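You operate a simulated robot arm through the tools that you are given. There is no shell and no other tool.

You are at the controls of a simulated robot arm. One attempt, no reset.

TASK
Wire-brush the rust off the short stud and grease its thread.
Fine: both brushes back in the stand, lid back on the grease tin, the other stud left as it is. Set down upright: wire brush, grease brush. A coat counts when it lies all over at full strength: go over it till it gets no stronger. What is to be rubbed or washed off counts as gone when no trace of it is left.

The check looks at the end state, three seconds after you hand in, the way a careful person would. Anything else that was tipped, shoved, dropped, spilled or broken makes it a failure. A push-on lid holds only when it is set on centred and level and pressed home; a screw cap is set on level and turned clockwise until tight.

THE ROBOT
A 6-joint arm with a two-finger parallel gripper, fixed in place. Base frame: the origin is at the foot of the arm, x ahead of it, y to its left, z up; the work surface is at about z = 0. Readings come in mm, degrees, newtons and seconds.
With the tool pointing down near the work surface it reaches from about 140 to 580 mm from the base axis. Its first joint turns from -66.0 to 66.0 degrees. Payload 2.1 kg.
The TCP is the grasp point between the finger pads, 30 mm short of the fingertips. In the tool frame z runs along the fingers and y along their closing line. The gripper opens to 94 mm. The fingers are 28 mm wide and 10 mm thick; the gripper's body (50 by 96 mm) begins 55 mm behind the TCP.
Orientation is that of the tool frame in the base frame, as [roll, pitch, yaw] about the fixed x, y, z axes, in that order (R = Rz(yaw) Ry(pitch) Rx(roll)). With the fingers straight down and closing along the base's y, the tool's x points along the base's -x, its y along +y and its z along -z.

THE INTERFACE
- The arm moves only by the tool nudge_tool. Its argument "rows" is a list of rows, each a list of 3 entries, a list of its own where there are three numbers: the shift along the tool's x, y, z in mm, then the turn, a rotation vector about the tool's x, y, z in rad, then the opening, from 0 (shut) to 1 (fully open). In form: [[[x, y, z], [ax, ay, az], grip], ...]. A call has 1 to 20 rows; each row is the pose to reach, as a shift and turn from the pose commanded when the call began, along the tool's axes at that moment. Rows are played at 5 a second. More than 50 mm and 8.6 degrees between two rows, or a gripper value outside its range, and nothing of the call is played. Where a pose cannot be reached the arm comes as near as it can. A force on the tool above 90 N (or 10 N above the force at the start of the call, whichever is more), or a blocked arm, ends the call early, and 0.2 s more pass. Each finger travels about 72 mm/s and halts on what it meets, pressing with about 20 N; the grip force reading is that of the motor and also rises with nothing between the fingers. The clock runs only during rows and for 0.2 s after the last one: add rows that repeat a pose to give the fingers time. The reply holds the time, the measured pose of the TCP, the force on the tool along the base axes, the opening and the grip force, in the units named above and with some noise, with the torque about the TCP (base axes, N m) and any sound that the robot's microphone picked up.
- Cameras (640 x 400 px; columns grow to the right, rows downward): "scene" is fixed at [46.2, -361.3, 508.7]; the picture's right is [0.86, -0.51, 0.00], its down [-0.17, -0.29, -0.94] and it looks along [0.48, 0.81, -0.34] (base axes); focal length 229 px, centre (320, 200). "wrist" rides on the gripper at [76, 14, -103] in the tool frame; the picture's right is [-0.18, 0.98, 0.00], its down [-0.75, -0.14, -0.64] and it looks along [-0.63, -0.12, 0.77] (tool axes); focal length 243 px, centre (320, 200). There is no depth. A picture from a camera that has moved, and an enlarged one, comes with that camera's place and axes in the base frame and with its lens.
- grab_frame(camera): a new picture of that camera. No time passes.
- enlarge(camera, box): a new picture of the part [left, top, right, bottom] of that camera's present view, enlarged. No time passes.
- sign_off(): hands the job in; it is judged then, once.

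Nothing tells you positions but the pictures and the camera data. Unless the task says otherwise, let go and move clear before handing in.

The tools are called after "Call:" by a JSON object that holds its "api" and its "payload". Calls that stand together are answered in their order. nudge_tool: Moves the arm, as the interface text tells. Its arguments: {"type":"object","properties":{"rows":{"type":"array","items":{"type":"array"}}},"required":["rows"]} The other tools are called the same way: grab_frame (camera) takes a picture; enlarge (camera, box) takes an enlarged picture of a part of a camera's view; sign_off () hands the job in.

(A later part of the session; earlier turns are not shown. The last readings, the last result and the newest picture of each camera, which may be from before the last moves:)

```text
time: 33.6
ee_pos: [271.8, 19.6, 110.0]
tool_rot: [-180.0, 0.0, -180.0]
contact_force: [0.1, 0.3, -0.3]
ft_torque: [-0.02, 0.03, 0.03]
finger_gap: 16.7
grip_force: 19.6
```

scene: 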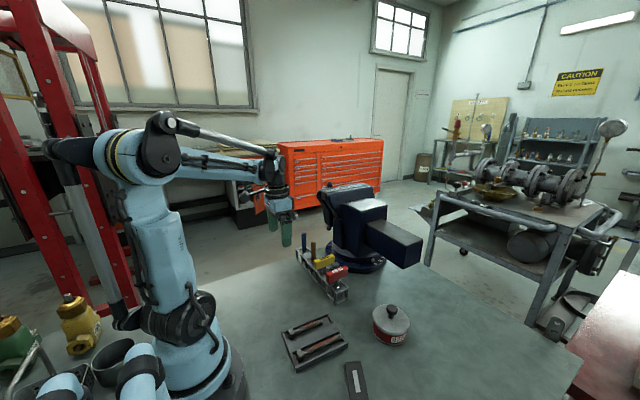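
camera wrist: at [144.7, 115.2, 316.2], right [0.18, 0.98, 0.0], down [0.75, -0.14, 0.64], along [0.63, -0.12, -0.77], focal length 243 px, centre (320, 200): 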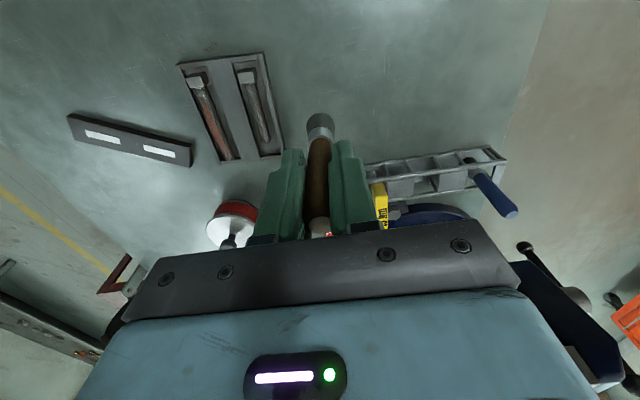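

Call:
{"api": "enlarge", "payload": {"camera": "scene", "box": [285, 290, 355, 350]}}

Call:
{"api": "enlarge", "payload": {"camera": "wrist", "box": [240, 60, 400, 220]}}

```text
6.67 times, centred on (320, 320) of scene
camera zoom: at [46.2, -361.3, 508.7], right [0.86, -0.51, 0.0], down [-0.17, -0.29, -0.94], along [0.48, 0.81, -0.34], focal length 1527 px, centre (320, -600)
```

zoom: 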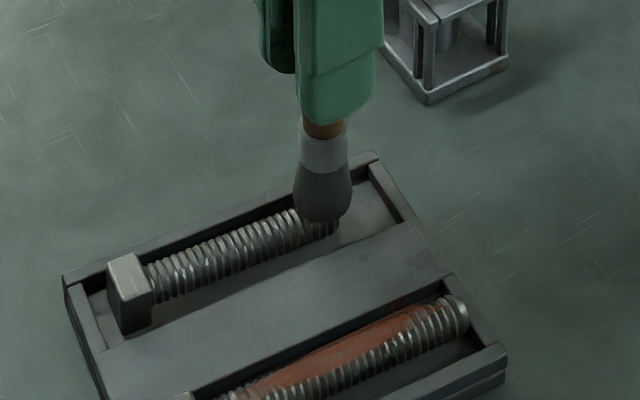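

```text
2.50 times, centred on (320, 140) of wrist
camera zoom: at [195.6, 32.0, 211.5], right [0.18, 0.98, 0.0], down [0.75, -0.14, 0.64], along [0.63, -0.12, -0.77], focal length 606 px, centre (320, 350)
```

zoom: 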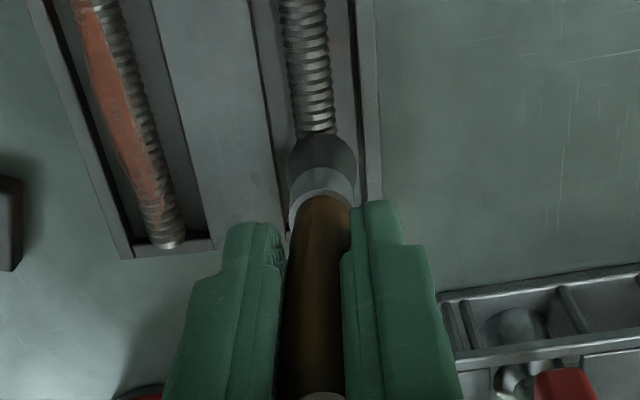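

Call:
{"api": "nudge_tool", "payload": {"rows": [[[10, 0.6, 0], [0, 0, 0], 0], [[22, 1.2, 0], [0, 0, 0], 0], [[22, 1.2, 0], [0, 0, 0], 0]]}}

```text
time: 34.4
ee_pos: [249.3, 21.1, 109.1]
tool_rot: [-180.0, 0.1, 180.0]
contact_force: [0.0, 0.7, -0.1]
ft_torque: [0.04, 0.02, -0.01]
finger_gap: 16.7
grip_force: 20.4
```

Call:
{"api": "nudge_tool", "payload": {"rows": [[[0, 0, 1], [0, 0, 0], 0], [[0, 0, 2], [0, 0, 0], 0], [[0, 0, 2], [0, 0, 0], 0]]}}

```text
time: 35.2
ee_pos: [250.1, 20.7, 106.9]
tool_rot: [-179.9, 0.1, 180.0]
contact_force: [2.9, 0.3, 19.0]
ft_torque: [0.12, -0.03, -0.01]
finger_gap: 16.7
grip_force: 19.6
```

Contact is now about 1.5 mm lower, so the brush has slid up slightly in the grip. I'll ease off a little and finish with light strokes.

Call:
{"api": "nudge_tool", "payload": {"rows": [[[0, 0, -1], [0, 0, 0], 0], [[10, 0.6, -1], [0, 0, 0], 0], [[20, 1.2, -1], [0, 0, 0], 0], [[26, 1.5, -1], [0, 0, 0], 0], [[15, 0.9, -1], [0, 0, 0], 0], [[5, 0.3, -1], [0, 0, 0], 0], [[-5, -0.3, -1], [0, 0, 0], 0], [[-15, -0.9, -1], [0, 0, 0], 0], [[-15, 2.1, -0.7], [0, 0, 0], 0], [[-5, 2.7, -0.7], [0, 0, 0], 0], [[5, 3.3, -0.7], [0, 0, 0], 0], [[15, 3.9, -0.7], [0, 0, 0], 0], [[25, 4.5, -0.7], [0, 0, 0], 0], [[25, -1.5, -0.7], [0, 0, 0], 0], [[15, -2.1, -0.7], [0, 0, 0], 0], [[5, -2.7, -0.7], [0, 0, 0], 0], [[-5, -3.3, -0.7], [0, 0, 0], 0], [[-15, -3.9, -0.7], [0, 0, 0], 0], [[0, 0, -1], [0, 0, 0], 0], [[0, 0, -30], [0, 0, 0], 0]]}}

Call:
{"api": "enlarge", "payload": {"camera": "scene", "box": [285, 310, 345, 350]}}

Call:
{"api": "enlarge", "payload": {"camera": "scene", "box": [290, 270, 350, 330]}}

```text
time: 39.4
ee_pos: [248.4, 19.6, 137.0]
tool_rot: [180.0, 0.1, -179.9]
contact_force: [-1.2, 0.5, 0.5]
ft_torque: [-0.02, -0.02, -0.04]
finger_gap: 16.5
grip_force: 19.9
```

```text
10.00 times, centred on (315, 330) of scene
camera zoom: at [46.2, -361.3, 508.7], right [0.86, -0.51, 0.0], down [-0.17, -0.29, -0.94], along [0.48, 0.81, -0.34], focal length 2290 px, centre (370, -1100)
```

zoom: 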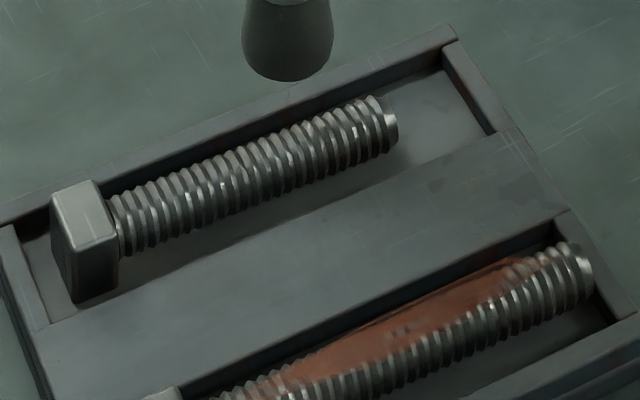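

```text
6.67 times, centred on (320, 300) of scene
camera zoom: at [46.2, -361.3, 508.7], right [0.86, -0.51, 0.0], down [-0.17, -0.29, -0.94], along [0.48, 0.81, -0.34], focal length 1527 px, centre (320, -467)
```

zoom: 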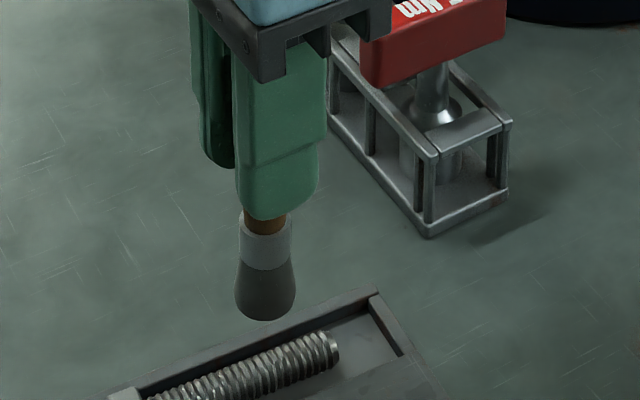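

The short stud is clean. I'll carry the wire brush back above its slot at commanded (365.7, 223.2) and check alignment before inserting it.

Call:
{"api": "nudge_tool", "payload": {"rows": [[[0, 0, -40], [0, 0, 0], 0], [[0, 0, -80], [0, 0, 0], 0], [[-19, 33, -98], [0, 0, 0], 0], [[-39, 68, -98], [0, 0, 0], 0], [[-59, 103, -98], [0, 0, 0], 0], [[-78, 136, -98], [0, 0, 0], 0], [[-98, 170, -98], [0, 0, 0], 0], [[-117, 203.7, -98], [0, 0, 0], 0], [[-117, 203.7, -98], [0, 0, 0], 0], [[-117, 203.7, -60], [0, 0, 0], 0], [[-117, 203.7, -23], [0, 0, 0], 0], [[-117, 203.7, -23], [0, 0, 0], 0]]}}

Call:
{"api": "enlarge", "payload": {"camera": "wrist", "box": [240, 50, 440, 240]}}

Call:
{"api": "enlarge", "payload": {"camera": "scene", "box": [285, 200, 355, 280]}}

```text
time: 42.0
ee_pos: [364.3, 224.5, 158.0]
tool_rot: [-180.0, 0.1, -180.0]
contact_force: [-0.3, 0.9, -1.2]
ft_torque: [-0.01, -0.02, -0.01]
finger_gap: 16.8
grip_force: 20.2
```

```text
2.11 times, centred on (340, 145) of wrist
camera zoom: at [289.0, 236.0, 261.0], right [0.18, 0.98, 0.0], down [0.75, -0.14, 0.64], along [0.63, -0.12, -0.77], focal length 511 px, centre (278, 316)
```

zoom: 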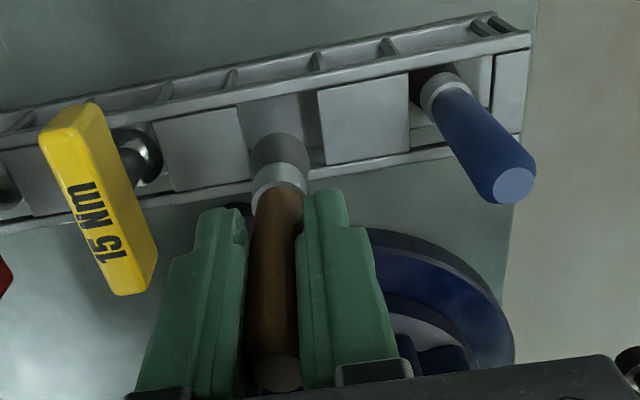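

```text
5.00 times, centred on (320, 240) of scene
camera zoom: at [46.2, -361.3, 508.7], right [0.86, -0.51, 0.0], down [-0.17, -0.29, -0.94], along [0.48, 0.81, -0.34], focal length 1145 px, centre (320, 0)
```

zoom: 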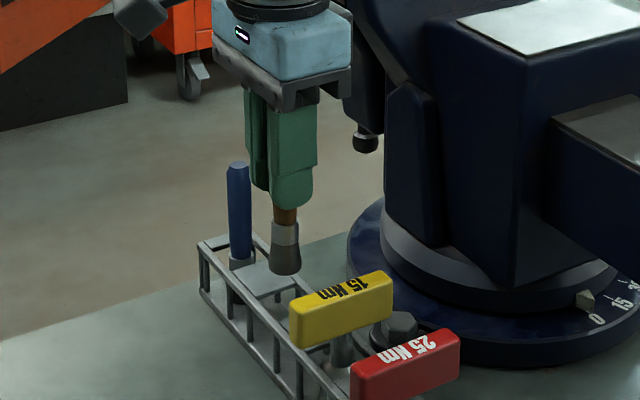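

Call:
{"api": "nudge_tool", "payload": {"rows": [[[0, 0, 12], [0, 0, 0], 0], [[0, 0, 24], [0, 0, 0], 0], [[0, 0, 36], [0, 0, 0], 0], [[0, 0, 48], [0, 0, 0], 0], [[0, 0, 58], [0, 0, 0], 0], [[0, 0, 62], [0, 0, 0], 0], [[0, 0, 62], [0, 0, 0], 0]]}}

Call:
{"api": "enlarge", "payload": {"camera": "wrist", "box": [240, 50, 440, 240]}}

Call:
{"api": "enlarge", "payload": {"camera": "scene", "box": [285, 200, 355, 280]}}

```text
time: 43.6
ee_pos: [366.7, 224.4, 97.8]
tool_rot: [-180.0, 0.1, -180.0]
contact_force: [-0.3, 0.1, -0.2]
ft_torque: [0.01, 0.01, -0.02]
finger_gap: 16.8
grip_force: 20.2
```

```text
2.11 times, centred on (340, 145) of wrist
camera zoom: at [289.7, 236.4, 200.4], right [0.18, 0.98, 0.0], down [0.75, -0.14, 0.64], along [0.63, -0.12, -0.77], focal length 511 px, centre (278, 316)
```

zoom: 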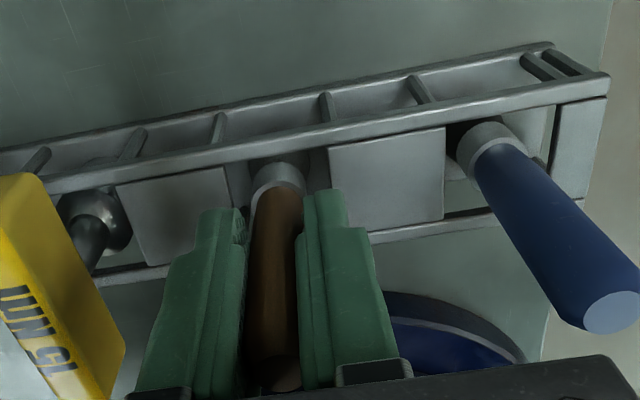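

```text
5.00 times, centred on (320, 240) of scene
camera zoom: at [46.2, -361.3, 508.7], right [0.86, -0.51, 0.0], down [-0.17, -0.29, -0.94], along [0.48, 0.81, -0.34], focal length 1145 px, centre (320, 0)
```

zoom: 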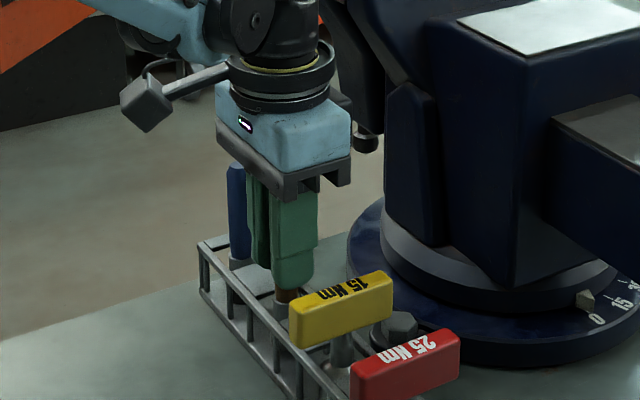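

Insertion is clean so far. I'll lower in 1 mm steps until it touches the floor of the stand.

Call:
{"api": "nudge_tool", "payload": {"rows": [[[0, 0, 1], [0, 0, 0], 0], [[0, 0, 2], [0, 0, 0], 0], [[0, 0, 3], [0, 0, 0], 0], [[0, 0, 3], [0, 0, 0], 0]]}}

```text
time: 44.6
ee_pos: [367.0, 224.6, 96.3]
tool_rot: [179.9, 0.1, 180.0]
contact_force: [-0.4, 0.8, -0.2]
ft_torque: [0.03, -0.02, 0.0]
finger_gap: 16.9
grip_force: 20.4
```

Call:
{"api": "nudge_tool", "payload": {"rows": [[[0, 0, 1], [0, 0, 0], 0], [[0, 0, 1.5], [0, 0, 0], 0], [[0, 0, 1.5], [0, 0, 0], 0]]}}

```text
time: 45.4
ee_pos: [365.3, 223.2, 94.0]
tool_rot: [-180.0, 0.1, 180.0]
contact_force: [-0.4, -0.5, -1.2]
ft_torque: [0.01, 0.01, 0.0]
finger_gap: 16.7
grip_force: 19.7
```

Call:
{"api": "nudge_tool", "payload": {"rows": [[[0, 0, 0.5], [0, 0, 0], 0], [[0, 0, 1], [0, 0, 0], 0], [[0, 0, 1], [0, 0, 0], 0]]}}

```text
time: 46.2
ee_pos: [366.2, 223.8, 92.3]
tool_rot: [-180.0, 0.1, 179.9]
contact_force: [-0.4, 0.2, -0.3]
ft_torque: [-0.01, -0.01, -0.02]
finger_gap: 16.4
grip_force: 19.7
```

Call:
{"api": "nudge_tool", "payload": {"rows": [[[0, 0, 0.5], [0, 0, 0], 0], [[0, 0, 1], [0, 0, 0], 0], [[0, 0, 1], [0, 0, 0], 0]]}}

Call:
{"api": "enlarge", "payload": {"camera": "wrist", "box": [280, 90, 380, 240]}}

Call:
{"api": "enlarge", "payload": {"camera": "scene", "box": [290, 235, 350, 295]}}

```text
time: 47.0
ee_pos: [367.2, 224.2, 93.0]
tool_rot: [179.9, 0.1, 180.0]
contact_force: [-1.8, -0.5, 24.3]
ft_torque: [-0.02, -0.08, -0.04]
finger_gap: 16.8
grip_force: 20.4
```

```text
2.67 times, centred on (330, 165) of wrist
camera zoom: at [290.5, 236.1, 194.4], right [0.18, 0.98, 0.0], down [0.75, -0.14, 0.64], along [0.63, -0.12, -0.77], focal length 647 px, centre (293, 293)
```

zoom: 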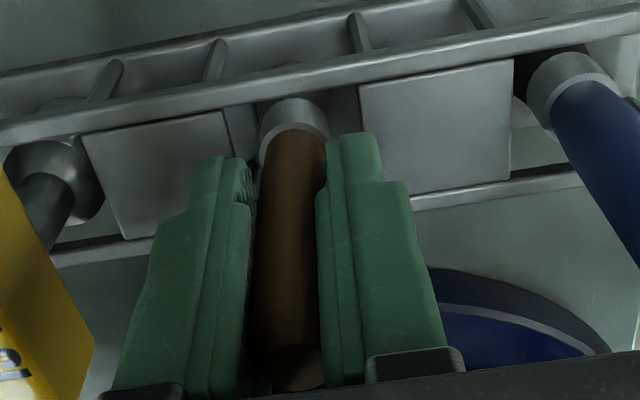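

```text
6.67 times, centred on (320, 265) of scene
camera zoom: at [46.1, -361.3, 508.7], right [0.86, -0.51, 0.0], down [-0.17, -0.29, -0.94], along [0.48, 0.81, -0.34], focal length 1527 px, centre (320, -233)
```

zoom: 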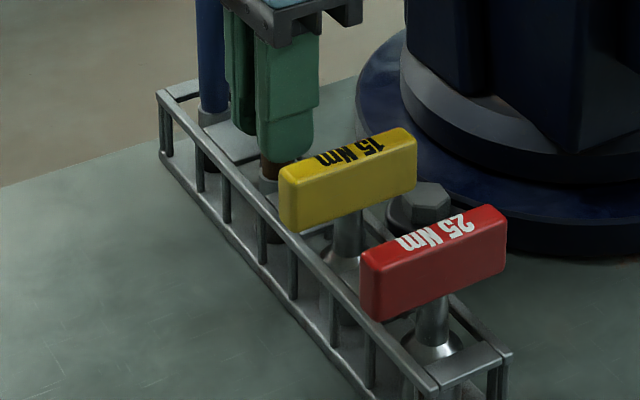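

It is touching the floor of the stand. I'll ease the load, open the fingers and rise.

Call:
{"api": "nudge_tool", "payload": {"rows": [[[0, 0, -0.7], [0, 0, 0], 0], [[0, 0, -0.7], [0, 0, 0], 0.25], [[0, 0, -0.7], [0, 0, 0], 0.45], [[0, 0, -0.7], [0, 0, 0], 0.45], [[0, 0, -0.7], [0, 0, 0], 0.45]]}}

Call:
{"api": "enlarge", "payload": {"camera": "wrist", "box": [240, 90, 400, 240]}}

```text
time: 48.2
ee_pos: [368.0, 223.9, 91.3]
tool_rot: [179.9, 0.2, 180.0]
contact_force: [0.4, 0.0, 0.1]
ft_torque: [-0.02, 0.01, -0.01]
finger_gap: 42.3
grip_force: 0.0
```

```text
2.67 times, centred on (320, 165) of wrist
camera zoom: at [291.1, 236.1, 194.5], right [0.18, 0.98, 0.0], down [0.75, -0.14, 0.64], along [0.63, -0.12, -0.77], focal length 647 px, centre (320, 293)
```

zoom: 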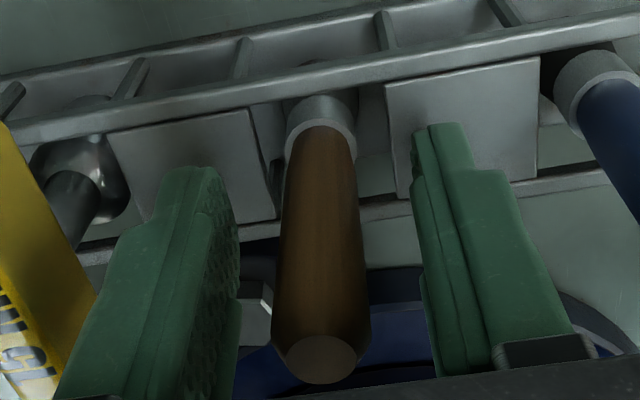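

The wire brush is standing free in its slot. I'll rise and go over to the grease tin to locate the lid knob.

Call:
{"api": "nudge_tool", "payload": {"rows": [[[0, 0, -35], [0, 0, 0], 0.45], [[0, 0, -75], [0, 0, 0], 0.45], [[0, 0, -110], [0, 0, 0], 0.45], [[6, -40, -112], [0, 0, 0], 0.5], [[12, -80, -112], [0, 0, 0], 0.5], [[18, -120, -112], [0, 0, 0], 0.5], [[24, -160, -112], [0, 0, 0], 0.5], [[30, -200, -112], [0, 0, 0], 0.5], [[36, -240, -112], [0, 0, 0], 0.5], [[42, -280, -112], [0, 0, 0], 0.5], [[46, -311, -112], [0, 0, 0], 0.5], [[46, -311, -112], [0, 0, 0], 0.5]]}}

Call:
{"api": "grab_frame", "payload": {"camera": "wrist"}}

Call:
{"api": "enlarge", "payload": {"camera": "scene", "box": [285, 200, 415, 350]}}

Call:
{"api": "enlarge", "payload": {"camera": "scene", "box": [360, 290, 420, 350]}}

```text
time: 50.8
ee_pos: [319.9, -87.9, 203.0]
tool_rot: [179.9, 0.0, -180.0]
contact_force: [-0.8, -0.5, 0.1]
ft_torque: [0.01, -0.05, 0.0]
finger_gap: 47.0
grip_force: 0.0
```

```text
taken
camera wrist: at [244.0, -75.4, 305.6], right [0.18, 0.98, 0.0], down [0.75, -0.14, 0.64], along [0.63, -0.12, -0.77], focal length 243 px, centre (320, 200)
```

wrist: 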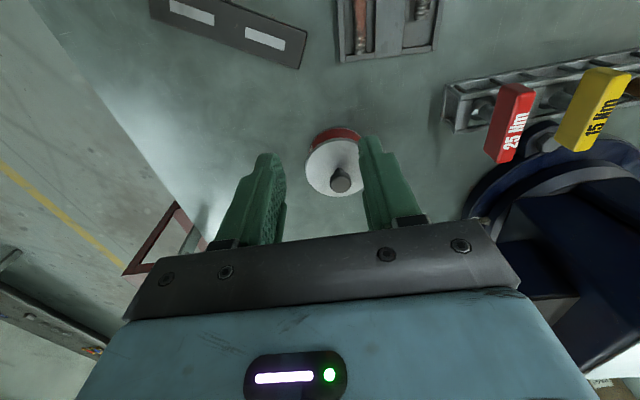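

```text
2.67 times, centred on (350, 275) of scene
camera zoom: at [46.2, -361.3, 508.7], right [0.86, -0.51, 0.0], down [-0.17, -0.29, -0.94], along [0.48, 0.81, -0.34], focal length 611 px, centre (240, 0)
```

zoom: 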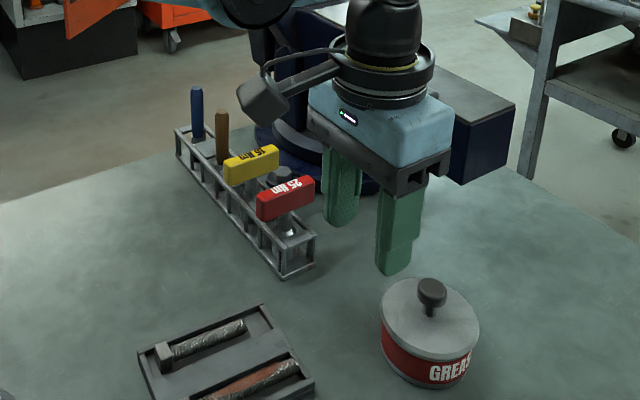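

```text
6.67 times, centred on (390, 320) of scene
camera zoom: at [46.2, -361.3, 508.7], right [0.86, -0.51, 0.0], down [-0.17, -0.29, -0.94], along [0.48, 0.81, -0.34], focal length 1527 px, centre (-147, -600)
```

zoom: 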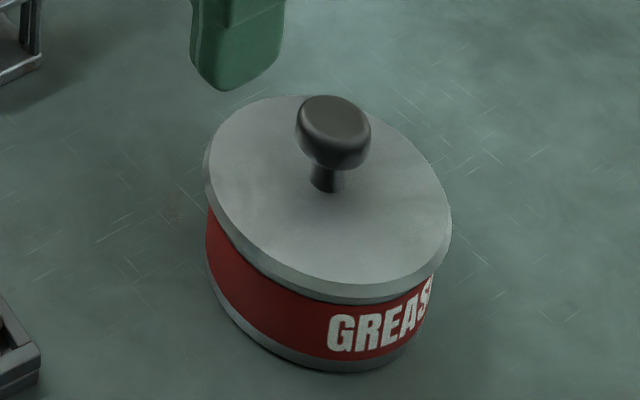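

Call:
{"api": "enlarge", "payload": {"camera": "wrist", "box": [280, 110, 400, 220]}}

```text
3.64 times, centred on (340, 165) of wrist
camera zoom: at [244.0, -75.4, 305.6], right [0.18, 0.98, 0.0], down [0.75, -0.14, 0.64], along [0.63, -0.12, -0.77], focal length 882 px, centre (247, 327)
```

zoom: 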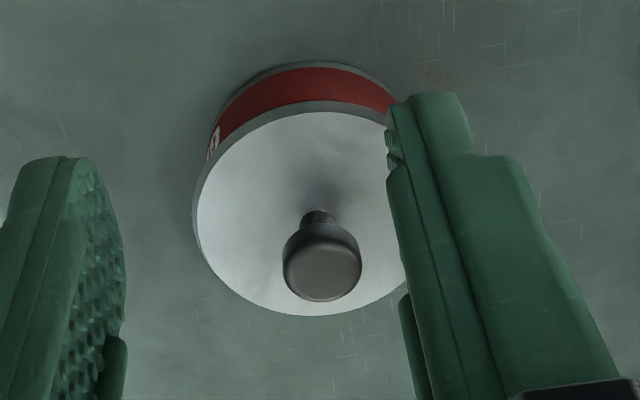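

I place the tin at about (410, −82.5), with the lid top at z ≈ 50 and the knob top at z ≈ 83. I'll position above the knob and verify.

Call:
{"api": "nudge_tool", "payload": {"rows": [[[-45, 2.5, 0], [0, 0, 0], 0.55], [[-90.3, 5.3, 0], [0, 0, 0], 0.55], [[-90.3, 5.3, 40], [0, 0, 0], 0.55], [[-90.3, 5.3, 74], [0, 0, 0], 0.55], [[-90.3, 5.3, 74], [0, 0, 0], 0.55]]}}

Call:
{"api": "grab_frame", "payload": {"camera": "wrist"}}

Call:
{"api": "enlarge", "payload": {"camera": "scene", "box": [340, 230, 440, 350]}}

```text
time: 52.0
ee_pos: [410.2, -83.5, 128.6]
tool_rot: [-180.0, 0.2, -180.0]
contact_force: [-0.1, 0.6, 1.0]
ft_torque: [-0.03, 0.02, 0.04]
finger_gap: 51.7
grip_force: 0.1
```

```text
taken
camera wrist: at [334.2, -69.5, 230.8], right [0.18, 0.98, 0.0], down [0.75, -0.14, 0.64], along [0.63, -0.12, -0.77], focal length 243 px, centre (320, 200)
```

wrist: 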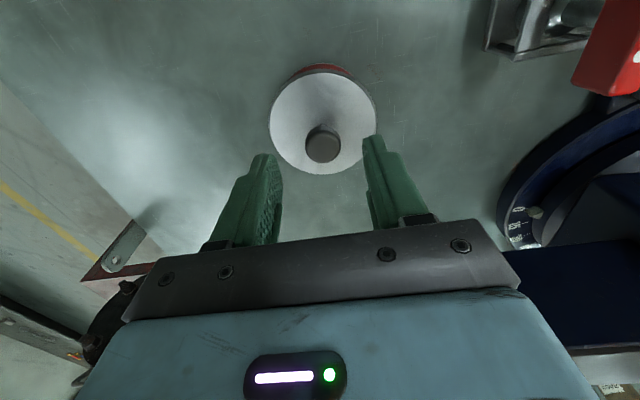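

```text
3.33 times, centred on (390, 290) of scene
camera zoom: at [46.2, -361.3, 508.7], right [0.86, -0.51, 0.0], down [-0.17, -0.29, -0.94], along [0.48, 0.81, -0.34], focal length 764 px, centre (87, -100)
```

zoom: 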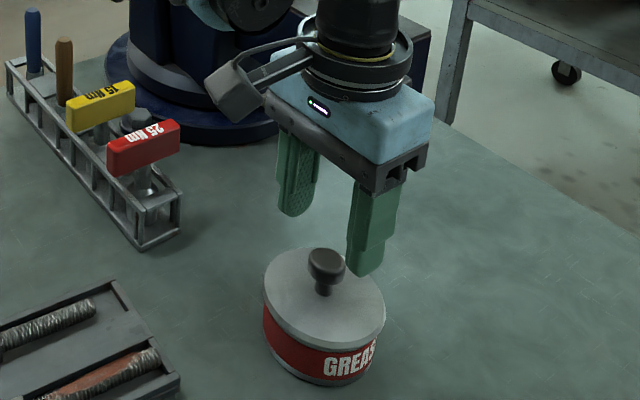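

Call:
{"api": "nudge_tool", "payload": {"rows": [[[2.5, 0.5, 15], [0, 0, 0], 0.55], [[2.5, 0.5, 30], [0, 0, 0], 0.55], [[2.5, 0.5, 43], [0, 0, 0], 0.55], [[2.5, 0.5, 43], [0, 0, 0], 0.55]]}}

Call:
{"api": "grab_frame", "payload": {"camera": "wrist"}}

Call:
{"api": "enlarge", "payload": {"camera": "scene", "box": [350, 270, 430, 350]}}

```text
time: 53.0
ee_pos: [408.8, -80.6, 86.8]
tool_rot: [-180.0, 0.1, 180.0]
contact_force: [-0.2, 0.3, 0.3]
ft_torque: [0.01, 0.01, -0.01]
finger_gap: 51.9
grip_force: 0.2
```

```text
taken
camera wrist: at [332.3, -68.5, 190.1], right [0.18, 0.98, 0.0], down [0.75, -0.14, 0.64], along [0.63, -0.12, -0.77], focal length 243 px, centre (320, 200)
```

wrist: 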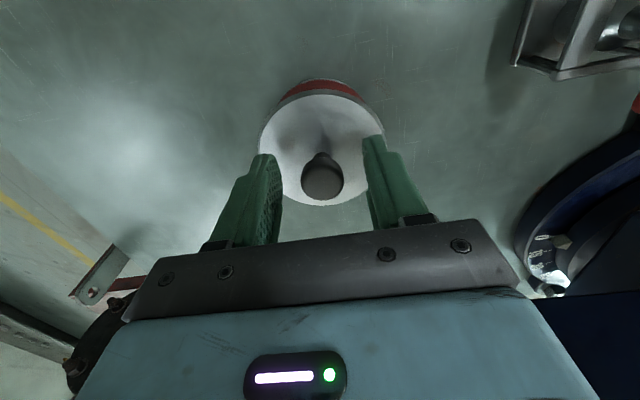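

```text
5.00 times, centred on (390, 310) of scene
camera zoom: at [46.2, -361.3, 508.7], right [0.86, -0.51, 0.0], down [-0.17, -0.29, -0.94], along [0.48, 0.81, -0.34], focal length 1145 px, centre (-30, -350)
```

zoom: 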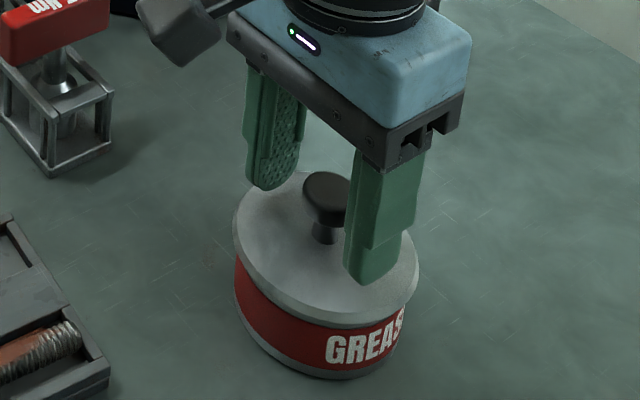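

Call:
{"api": "nudge_tool", "payload": {"rows": [[[0, 0, 1], [0, 0, 0], 0.4], [[0, 0, 1], [0, 0, 0], 0.2], [[0, 0, 1], [0, 0, 0], 0], [[0, 0, 1], [0, 0, 0], 0], [[0, 0, 1], [0, 0, 0], 0]]}}

Call:
{"api": "grab_frame", "payload": {"camera": "wrist"}}

```text
time: 54.2
ee_pos: [408.4, -81.8, 87.2]
tool_rot: [-180.0, 0.1, 180.0]
contact_force: [-0.5, 0.3, 0.4]
ft_torque: [-0.01, 0.03, 0.03]
finger_gap: 24.2
grip_force: 20.0
```

```text
taken
camera wrist: at [331.9, -68.4, 189.2], right [0.18, 0.98, 0.0], down [0.75, -0.14, 0.64], along [0.63, -0.12, -0.77], focal length 243 px, centre (320, 200)
```

wrist: 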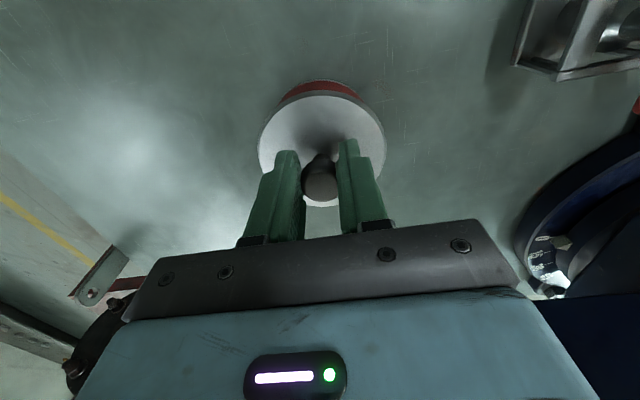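

The knob is gripped at 24 mm. I'll pull straight up gently.

Call:
{"api": "nudge_tool", "payload": {"rows": [[[0, 0, -1], [0, 0, 0], 0], [[0, 0, -3], [0, 0, 0], 0], [[0, 0, -6], [0, 0, 0], 0], [[0, 0, -10], [0, 0, 0], 0], [[0, 0, -10], [0, 0, 0], 0]]}}

Call:
{"api": "enlarge", "payload": {"camera": "scene", "box": [350, 270, 430, 350]}}

```text
time: 55.4
ee_pos: [408.4, -80.3, 97.2]
tool_rot: [180.0, 0.0, -179.9]
contact_force: [0.5, -0.6, 0.3]
ft_torque: [0.01, -0.04, -0.03]
finger_gap: 24.1
grip_force: 19.8
heard: snap
```

```text
5.00 times, centred on (390, 310) of scene
camera zoom: at [46.2, -361.3, 508.7], right [0.86, -0.51, 0.0], down [-0.17, -0.29, -0.94], along [0.48, 0.81, -0.34], focal length 1145 px, centre (-30, -350)
```

zoom: 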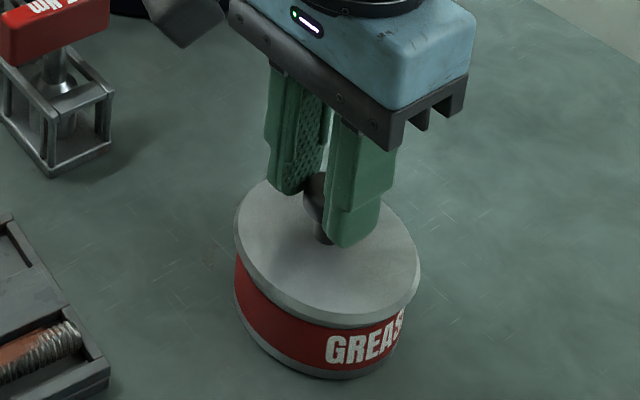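

Call:
{"api": "grab_frame", "payload": {"camera": "wrist"}}

Call:
{"api": "enlarge", "payload": {"camera": "scene", "box": [360, 290, 420, 350]}}

```text
taken
camera wrist: at [332.3, -68.9, 199.6], right [0.18, 0.98, 0.0], down [0.75, -0.14, 0.64], along [0.63, -0.12, -0.77], focal length 243 px, centre (320, 200)
```

wrist: 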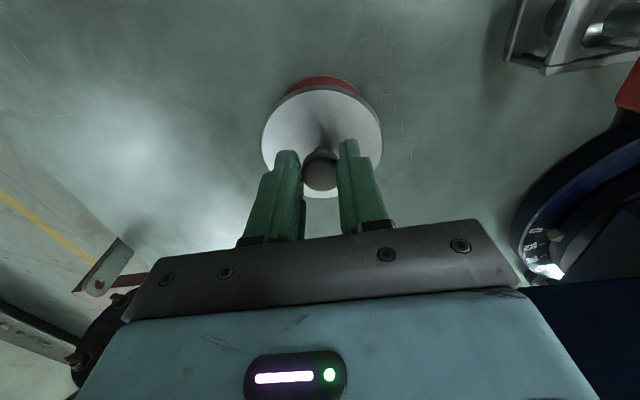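

```text
6.67 times, centred on (390, 320) of scene
camera zoom: at [46.2, -361.3, 508.7], right [0.86, -0.51, 0.0], down [-0.17, -0.29, -0.94], along [0.48, 0.81, -0.34], focal length 1527 px, centre (-147, -600)
```

zoom: 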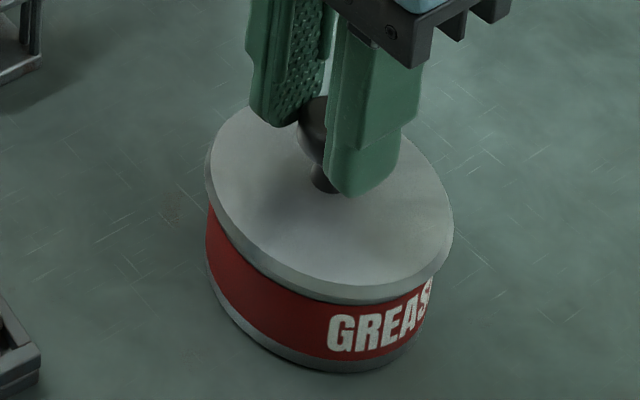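

Call:
{"api": "nudge_tool", "payload": {"rows": [[[0, 0, -1], [0, 0, 0], 0], [[0, 0, -3], [0, 0, 0], 0], [[0, 0, -3], [0, 0, 0], 0]]}}

Call:
{"api": "enlarge", "payload": {"camera": "scene", "box": [360, 290, 420, 350]}}

Call:
{"api": "enlarge", "payload": {"camera": "wrist", "box": [240, 60, 400, 220]}}

```text
time: 56.2
ee_pos: [407.5, -81.5, 101.0]
tool_rot: [-180.0, 0.1, 179.9]
contact_force: [-0.8, 0.6, -0.6]
ft_torque: [-0.01, -0.01, -0.01]
finger_gap: 24.4
grip_force: 20.3
```

```text
6.67 times, centred on (390, 320) of scene
camera zoom: at [46.2, -361.3, 508.7], right [0.86, -0.51, 0.0], down [-0.17, -0.29, -0.94], along [0.48, 0.81, -0.34], focal length 1527 px, centre (-147, -600)
```

zoom: 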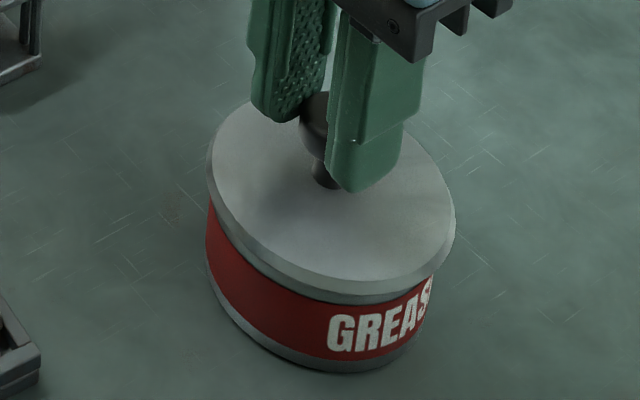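

```text
2.50 times, centred on (320, 140) of wrist
camera zoom: at [332.1, -69.5, 202.5], right [0.18, 0.98, 0.0], down [0.75, -0.14, 0.64], along [0.63, -0.12, -0.77], focal length 606 px, centre (320, 350)
```

zoom: 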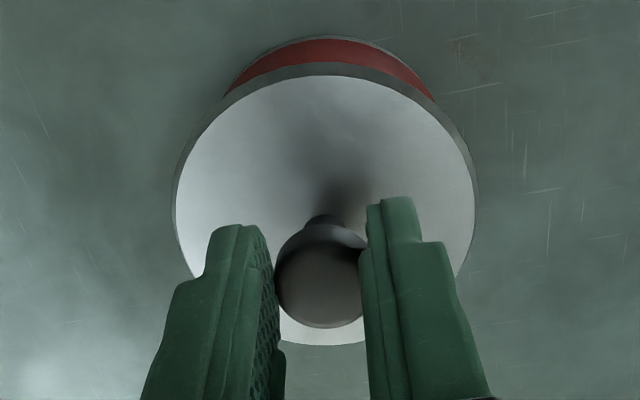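

The lid snapped loose and now lifts with the gripper. I'll raise it and carry it to the free bench area near (350, −190).

Call:
{"api": "nudge_tool", "payload": {"rows": [[[0, 0, -15], [0, 0, 0], 0], [[0, 0, -35], [0, 0, 0], 0], [[0, 0, -50], [0, 0, 0], 0], [[15, -28, -50], [0, 0, 0], 0], [[30, -56, -50], [0, 0, 0], 0], [[45, -84, -50], [0, 0, 0], 0], [[57.5, -108, -50], [0, 0, 0], 0], [[57.5, -108, -50], [0, 0, 0], 0], [[57.5, -108, -20], [0, 0, 0], 0], [[57.5, -108, 10], [0, 0, 0], 0], [[57.5, -108, 30], [0, 0, 0], 0], [[57.5, -108, 30], [0, 0, 0], 0]]}}

Call:
{"api": "grab_frame", "payload": {"camera": "wrist"}}

Call:
{"api": "enlarge", "payload": {"camera": "scene", "box": [330, 280, 450, 400]}}

```text
time: 58.8
ee_pos: [352.9, -190.0, 69.5]
tool_rot: [179.9, 0.1, -179.9]
contact_force: [0.2, 0.6, -0.2]
ft_torque: [0.01, -0.01, 0.03]
finger_gap: 24.1
grip_force: 20.1
```

```text
taken
camera wrist: at [275.7, -177.8, 170.9], right [0.18, 0.98, 0.0], down [0.75, -0.14, 0.64], along [0.63, -0.12, -0.77], focal length 243 px, centre (320, 200)
```

wrist: 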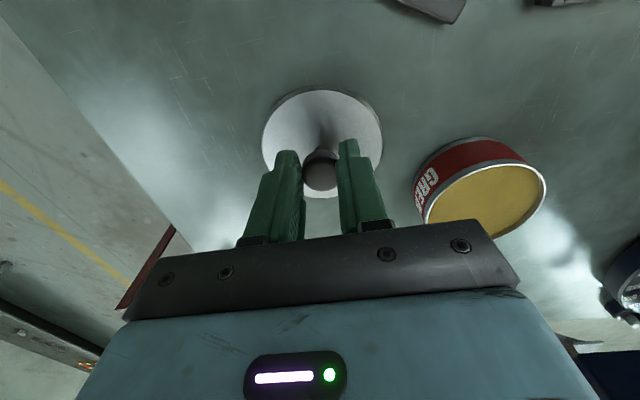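

```text
3.33 times, centred on (390, 340) of scene
camera zoom: at [46.2, -361.3, 508.7], right [0.86, -0.51, 0.0], down [-0.17, -0.29, -0.94], along [0.48, 0.81, -0.34], focal length 764 px, centre (87, -267)
```

zoom: 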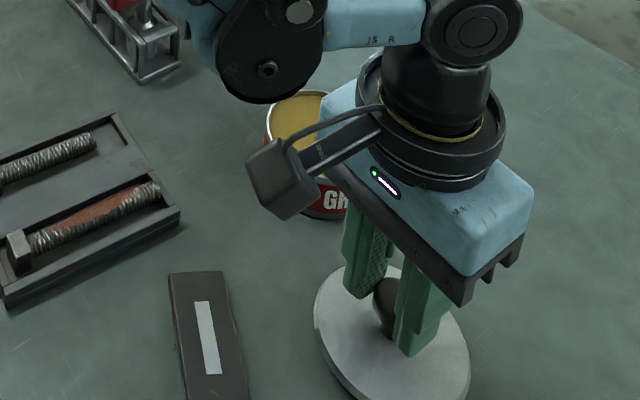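

The tin is open and full of yellow grease. I'm lowering the lid to the bench in small steps.

Call:
{"api": "nudge_tool", "payload": {"rows": [[[0, 0, 3], [0, 0, 0], 0], [[0, 0, 6], [0, 0, 0], 0], [[0, 0, 8], [0, 0, 0], 0], [[0, 0, 10], [0, 0, 0], 0]]}}

Call:
{"api": "enlarge", "payload": {"camera": "scene", "box": [360, 330, 450, 400]}}

```text
time: 59.8
ee_pos: [351.8, -190.1, 59.6]
tool_rot: [-179.9, 0.1, -180.0]
contact_force: [-0.4, 0.4, -0.8]
ft_torque: [-0.01, -0.02, -0.01]
finger_gap: 24.6
grip_force: 19.6
```

```text
5.71 times, centred on (405, 365) of scene
camera zoom: at [46.2, -361.3, 508.7], right [0.86, -0.51, 0.0], down [-0.17, -0.29, -0.94], along [0.48, 0.81, -0.34], focal length 1309 px, centre (-166, -743)
```

zoom: 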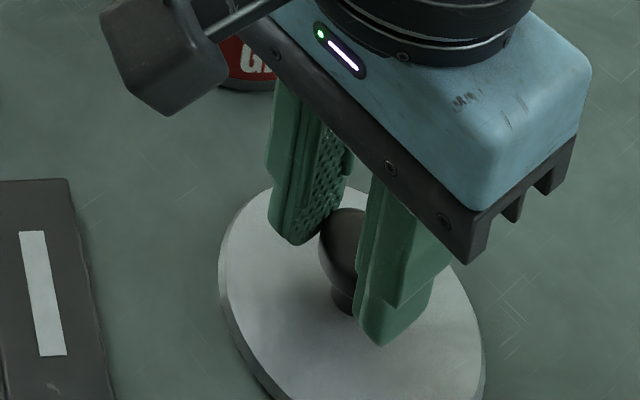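

Call:
{"api": "nudge_tool", "payload": {"rows": [[[0, 0, 1], [0, 0, 0], 0], [[0, 0, 2], [0, 0, 0], 0], [[0, 0, 3], [0, 0, 0], 0]]}}

```text
time: 60.6
ee_pos: [351.8, -189.6, 56.8]
tool_rot: [-180.0, 0.1, 180.0]
contact_force: [1.8, 2.4, 27.2]
ft_torque: [0.04, -0.11, 0.04]
finger_gap: 23.9
grip_force: 19.6
```

The lid touches the bench. I'll ease off slightly, release and rise.

Call:
{"api": "nudge_tool", "payload": {"rows": [[[0, 0, -0.8], [0, 0, 0], 0], [[0, 0, -0.8], [0, 0, 0], 0.3], [[0, 0, -0.8], [0, 0, 0], 0.5], [[0, 0, -0.8], [0, 0, 0], 0.55], [[0, 0, -0.8], [0, 0, 0], 0.55], [[0, 0, -40], [0, 0, 0], 0.55], [[0, 0, -85], [0, 0, 0], 0.55], [[0, 0, -130], [0, 0, 0], 0.55], [[0, 0, -150], [0, 0, 0], 0.55]]}}

Call:
{"api": "grab_frame", "payload": {"camera": "wrist"}}

Call:
{"api": "grab_frame", "payload": {"camera": "scene"}}

```text
time: 62.6
ee_pos: [350.3, -188.7, 206.2]
tool_rot: [180.0, 0.1, -180.0]
contact_force: [0.6, 0.7, -0.5]
ft_torque: [0.02, -0.03, -0.01]
finger_gap: 51.6
grip_force: 0.0
```

```text
taken
camera wrist: at [274.1, -177.2, 308.9], right [0.18, 0.98, 0.0], down [0.75, -0.14, 0.64], along [0.63, -0.12, -0.77], focal length 243 px, centre (320, 200)
```

wrist: 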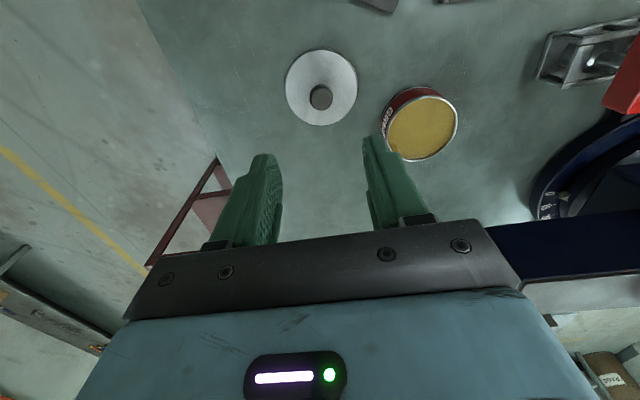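

```text
taken
```

scene: 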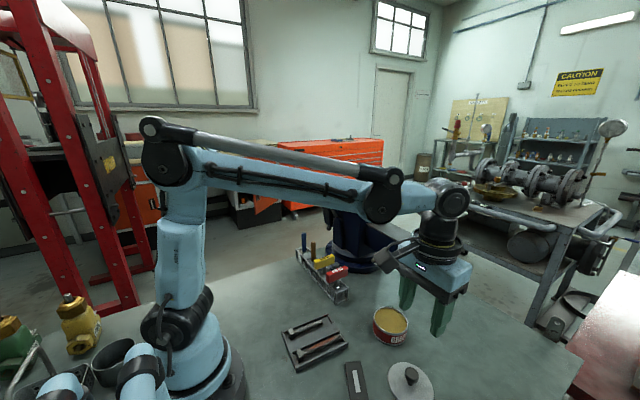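

The lid is resting flat on the bench and the tin is open. Next I'll cross over to the blue grease brush.

Call:
{"api": "nudge_tool", "payload": {"rows": [[[0, 40, 0], [0, 0, 0], 0.45], [[-1, 85, 0], [0, 0, 0], 0.45], [[-3, 130, 0], [0, 0, 0], 0.45], [[-5, 175, 0], [0, 0, 0], 0.45], [[-7, 220, 0], [0, 0, 0], 0.45], [[-9, 265, 0], [0, 0, 0], 0.45], [[-11, 310, 0], [0, 0, 0], 0.45], [[-13, 355, 0], [0, 0, 0], 0.45], [[-15, 400, 0], [0, 0, 0], 0.45], [[-15.7, 445, 0], [0, 0, 0], 0.45], [[-15.7, 483.6, 0], [0, 0, 0], 0.45], [[-15.7, 483.6, 10], [0, 0, 0], 0.45], [[-15.7, 483.6, 10], [0, 0, 0], 0.45]]}}

Call:
{"api": "enlarge", "payload": {"camera": "wrist", "box": [220, 50, 420, 220]}}

Call:
{"api": "enlarge", "payload": {"camera": "scene", "box": [270, 190, 360, 290]}}

```text
time: 65.4
ee_pos: [367.3, 294.7, 196.6]
tool_rot: [179.9, 0.1, 180.0]
contact_force: [0.7, -0.2, 0.0]
ft_torque: [-0.01, -0.03, 0.0]
finger_gap: 42.4
grip_force: 0.1
```

```text
2.35 times, centred on (320, 135) of wrist
camera zoom: at [289.7, 306.7, 298.7], right [0.18, 0.98, 0.0], down [0.75, -0.14, 0.64], along [0.63, -0.12, -0.77], focal length 571 px, centre (320, 353)
```

zoom: 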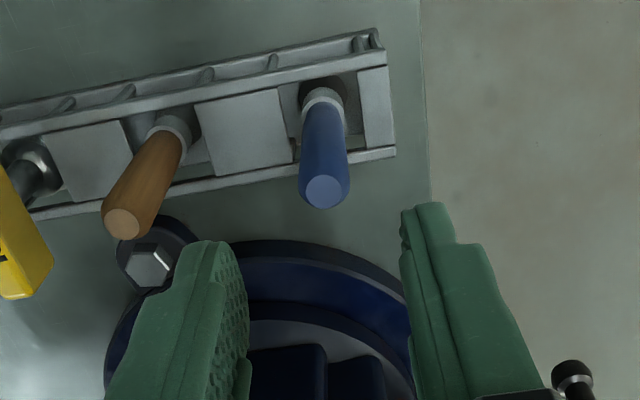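

```text
4.00 times, centred on (315, 240) of scene
camera zoom: at [46.2, -361.3, 508.7], right [0.86, -0.51, 0.0], down [-0.17, -0.29, -0.94], along [0.48, 0.81, -0.34], focal length 916 px, centre (340, 40)
```

zoom: 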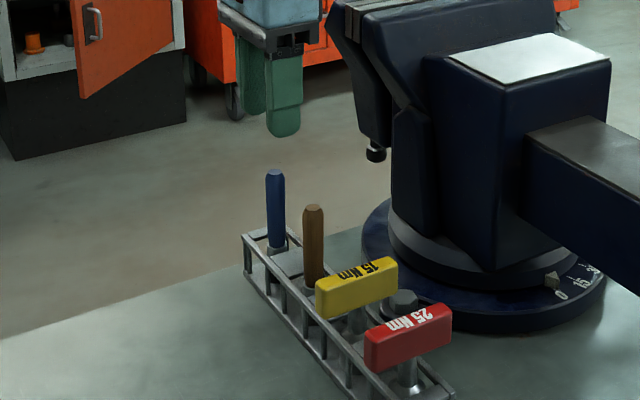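

Blue is well aligned. I'll descend and grip it the same way.

Call:
{"api": "nudge_tool", "payload": {"rows": [[[-1.2, 0, 30], [0, 0, 0], 0.45], [[-1.2, 0, 60], [0, 0, 0], 0.45], [[-1.2, 0, 85], [0, 0, 0], 0.45], [[-1.2, 0, 102], [0, 0, 0], 0.45], [[-1.2, 0, 102], [0, 0, 0], 0.45]]}}

Call:
{"api": "enlarge", "payload": {"camera": "wrist", "box": [220, 50, 420, 240]}}

```text
time: 66.6
ee_pos: [365.7, 295.4, 94.2]
tool_rot: [180.0, 0.0, 180.0]
contact_force: [-1.4, 0.4, 0.8]
ft_torque: [-0.01, -0.02, -0.03]
finger_gap: 42.1
grip_force: 0.1
```

```text
2.11 times, centred on (320, 145) of wrist
camera zoom: at [290.0, 307.5, 197.3], right [0.18, 0.98, 0.0], down [0.75, -0.14, 0.64], along [0.63, -0.12, -0.77], focal length 511 px, centre (320, 316)
```

zoom: 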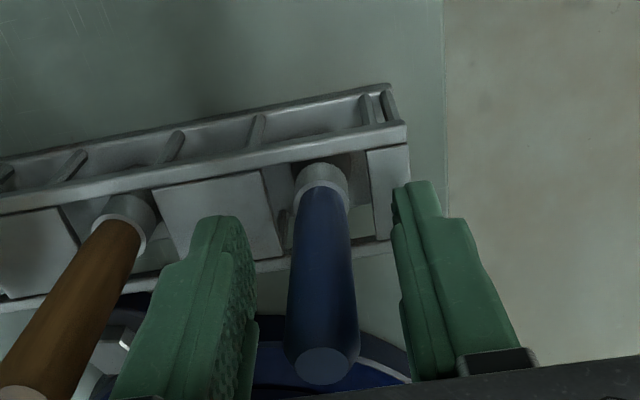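

Call:
{"api": "nudge_tool", "payload": {"rows": [[[0, 0, 0], [0, 0, 0], 0.3], [[0, 0, 0], [0, 0, 0], 0.1], [[0, 0, 0], [0, 0, 0], 0], [[0, 0, 0], [0, 0, 0], 0], [[0, 0, 0], [0, 0, 0], 0]]}}

```text
time: 67.8
ee_pos: [366.7, 295.2, 95.7]
tool_rot: [180.0, 0.2, 179.9]
contact_force: [-0.3, -0.4, 0.4]
ft_torque: [0.06, 0.0, 0.02]
finger_gap: 16.7
grip_force: 19.9
```

Call:
{"api": "nudge_tool", "payload": {"rows": [[[0, 0, -10], [0, 0, 0], 0], [[0, 0, -30], [0, 0, 0], 0], [[0, 0, -65], [0, 0, 0], 0], [[0, 0, -100], [0, 0, 0], 0], [[0, 0, -130], [0, 0, 0], 0], [[0, 0, -130], [0, 0, 0], 0]]}}

Call:
{"api": "enlarge", "payload": {"camera": "scene", "box": [280, 180, 350, 270]}}

Call:
{"api": "enlarge", "payload": {"camera": "wrist", "box": [220, 50, 420, 240]}}

```text
time: 69.2
ee_pos: [367.7, 295.2, 224.7]
tool_rot: [-180.0, 0.1, -180.0]
contact_force: [0.0, -0.2, -0.8]
ft_torque: [0.02, 0.05, 0.0]
finger_gap: 16.9
grip_force: 19.8
```

```text
4.44 times, centred on (315, 225) of scene
camera zoom: at [46.2, -361.3, 508.7], right [0.86, -0.51, 0.0], down [-0.17, -0.29, -0.94], along [0.48, 0.81, -0.34], focal length 1018 px, centre (342, 89)
```

zoom: 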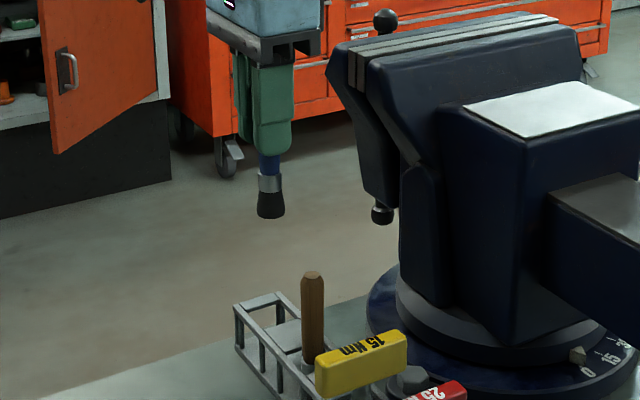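

```text
2.11 times, centred on (320, 145) of wrist
camera zoom: at [291.5, 307.4, 327.2], right [0.18, 0.98, 0.0], down [0.75, -0.14, 0.64], along [0.63, -0.12, -0.77], focal length 511 px, centre (320, 316)
```

zoom: 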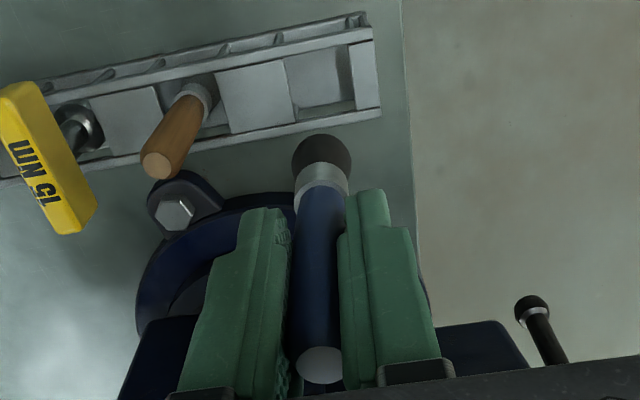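

This is the grease brush, with dark hair bristles. I'll carry it over to the open tin.

Call:
{"api": "nudge_tool", "payload": {"rows": [[[0, -40, 0], [0, 0, 0], 0], [[0, -85, 0], [0, 0, 0], 0], [[0, -130, 0], [0, 0, 0], 0], [[0, -175, 0], [0, 0, 0], 0], [[0, -220, 0], [0, 0, 0], 0], [[-5, -262, 0], [0, 0, 0], 0], [[-15, -300, 0], [0, 0, 0], 0], [[-28, -338, 0], [0, 0, 0], 0], [[-36, -365, 0], [0, 0, 0], 0], [[-40, -376.6, 10], [0, 0, 0], 0], [[-40, -376.6, 50], [0, 0, 0], 0], [[-40, -376.6, 50], [0, 0, 0], 0]]}}

Call:
{"api": "grab_frame", "payload": {"camera": "wrist"}}

Call:
{"api": "enlarge", "payload": {"camera": "scene", "box": [340, 240, 440, 350]}}

```text
time: 71.8
ee_pos: [407.4, -83.7, 175.1]
tool_rot: [179.9, 0.1, 180.0]
contact_force: [-0.2, 0.5, -0.2]
ft_torque: [0.0, 0.02, 0.0]
finger_gap: 16.7
grip_force: 20.4
```

```text
taken
camera wrist: at [331.4, -70.5, 277.1], right [0.18, 0.98, 0.0], down [0.75, -0.14, 0.64], along [0.63, -0.12, -0.77], focal length 243 px, centre (320, 200)
```

wrist: 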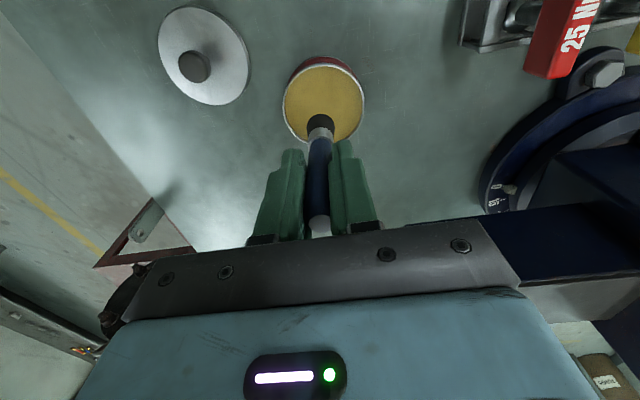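

```text
3.64 times, centred on (390, 295) of scene
camera zoom: at [46.2, -361.3, 508.7], right [0.86, -0.51, 0.0], down [-0.17, -0.29, -0.94], along [0.48, 0.81, -0.34], focal length 833 px, centre (66, -146)
```

zoom: 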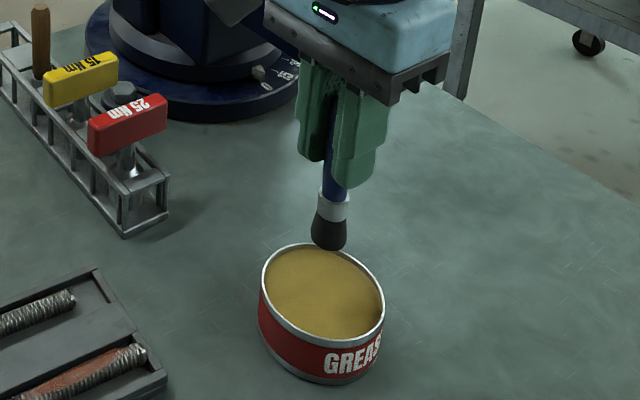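

The brush is centred over the tin. I'm lowering toward the grease.

Call:
{"api": "nudge_tool", "payload": {"rows": [[[1, 1, 20], [0, 0, 0], 0], [[1, 1, 38], [0, 0, 0], 0], [[1, 1, 45], [0, 0, 0], 0], [[1, 1, 45], [0, 0, 0], 0]]}}

Call:
{"api": "enlarge", "payload": {"camera": "scene", "box": [355, 280, 425, 350]}}

Call:
{"api": "enlarge", "payload": {"camera": "wrist", "box": [260, 40, 400, 200]}}

```text
time: 72.8
ee_pos: [407.5, -81.9, 129.1]
tool_rot: [-180.0, 0.2, -179.9]
contact_force: [0.0, -0.5, -1.4]
ft_torque: [0.02, 0.02, -0.02]
finger_gap: 16.1
grip_force: 19.7
```

```text
5.71 times, centred on (390, 315) of scene
camera zoom: at [46.2, -361.3, 508.7], right [0.86, -0.51, 0.0], down [-0.17, -0.29, -0.94], along [0.48, 0.81, -0.34], focal length 1309 px, centre (-80, -457)
```

zoom: 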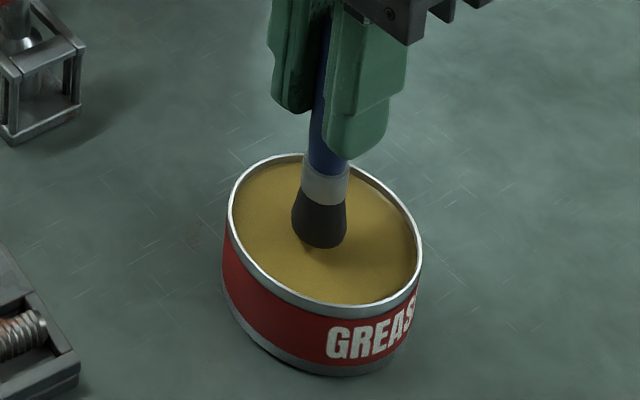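

```text
2.50 times, centred on (330, 120) of wrist
camera zoom: at [330.7, -69.3, 232.0], right [0.18, 0.98, 0.0], down [0.75, -0.14, 0.64], along [0.63, -0.12, -0.77], focal length 606 px, centre (295, 400)
```

zoom: 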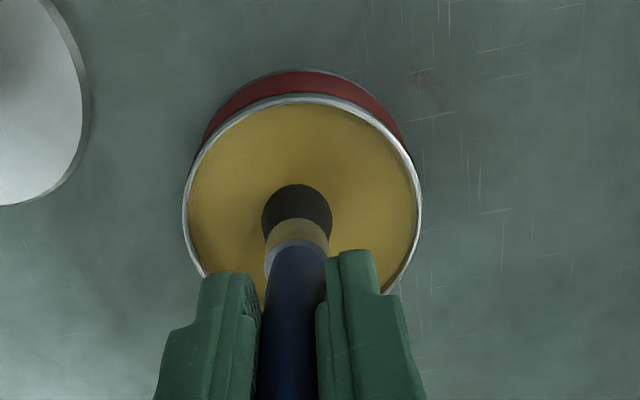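

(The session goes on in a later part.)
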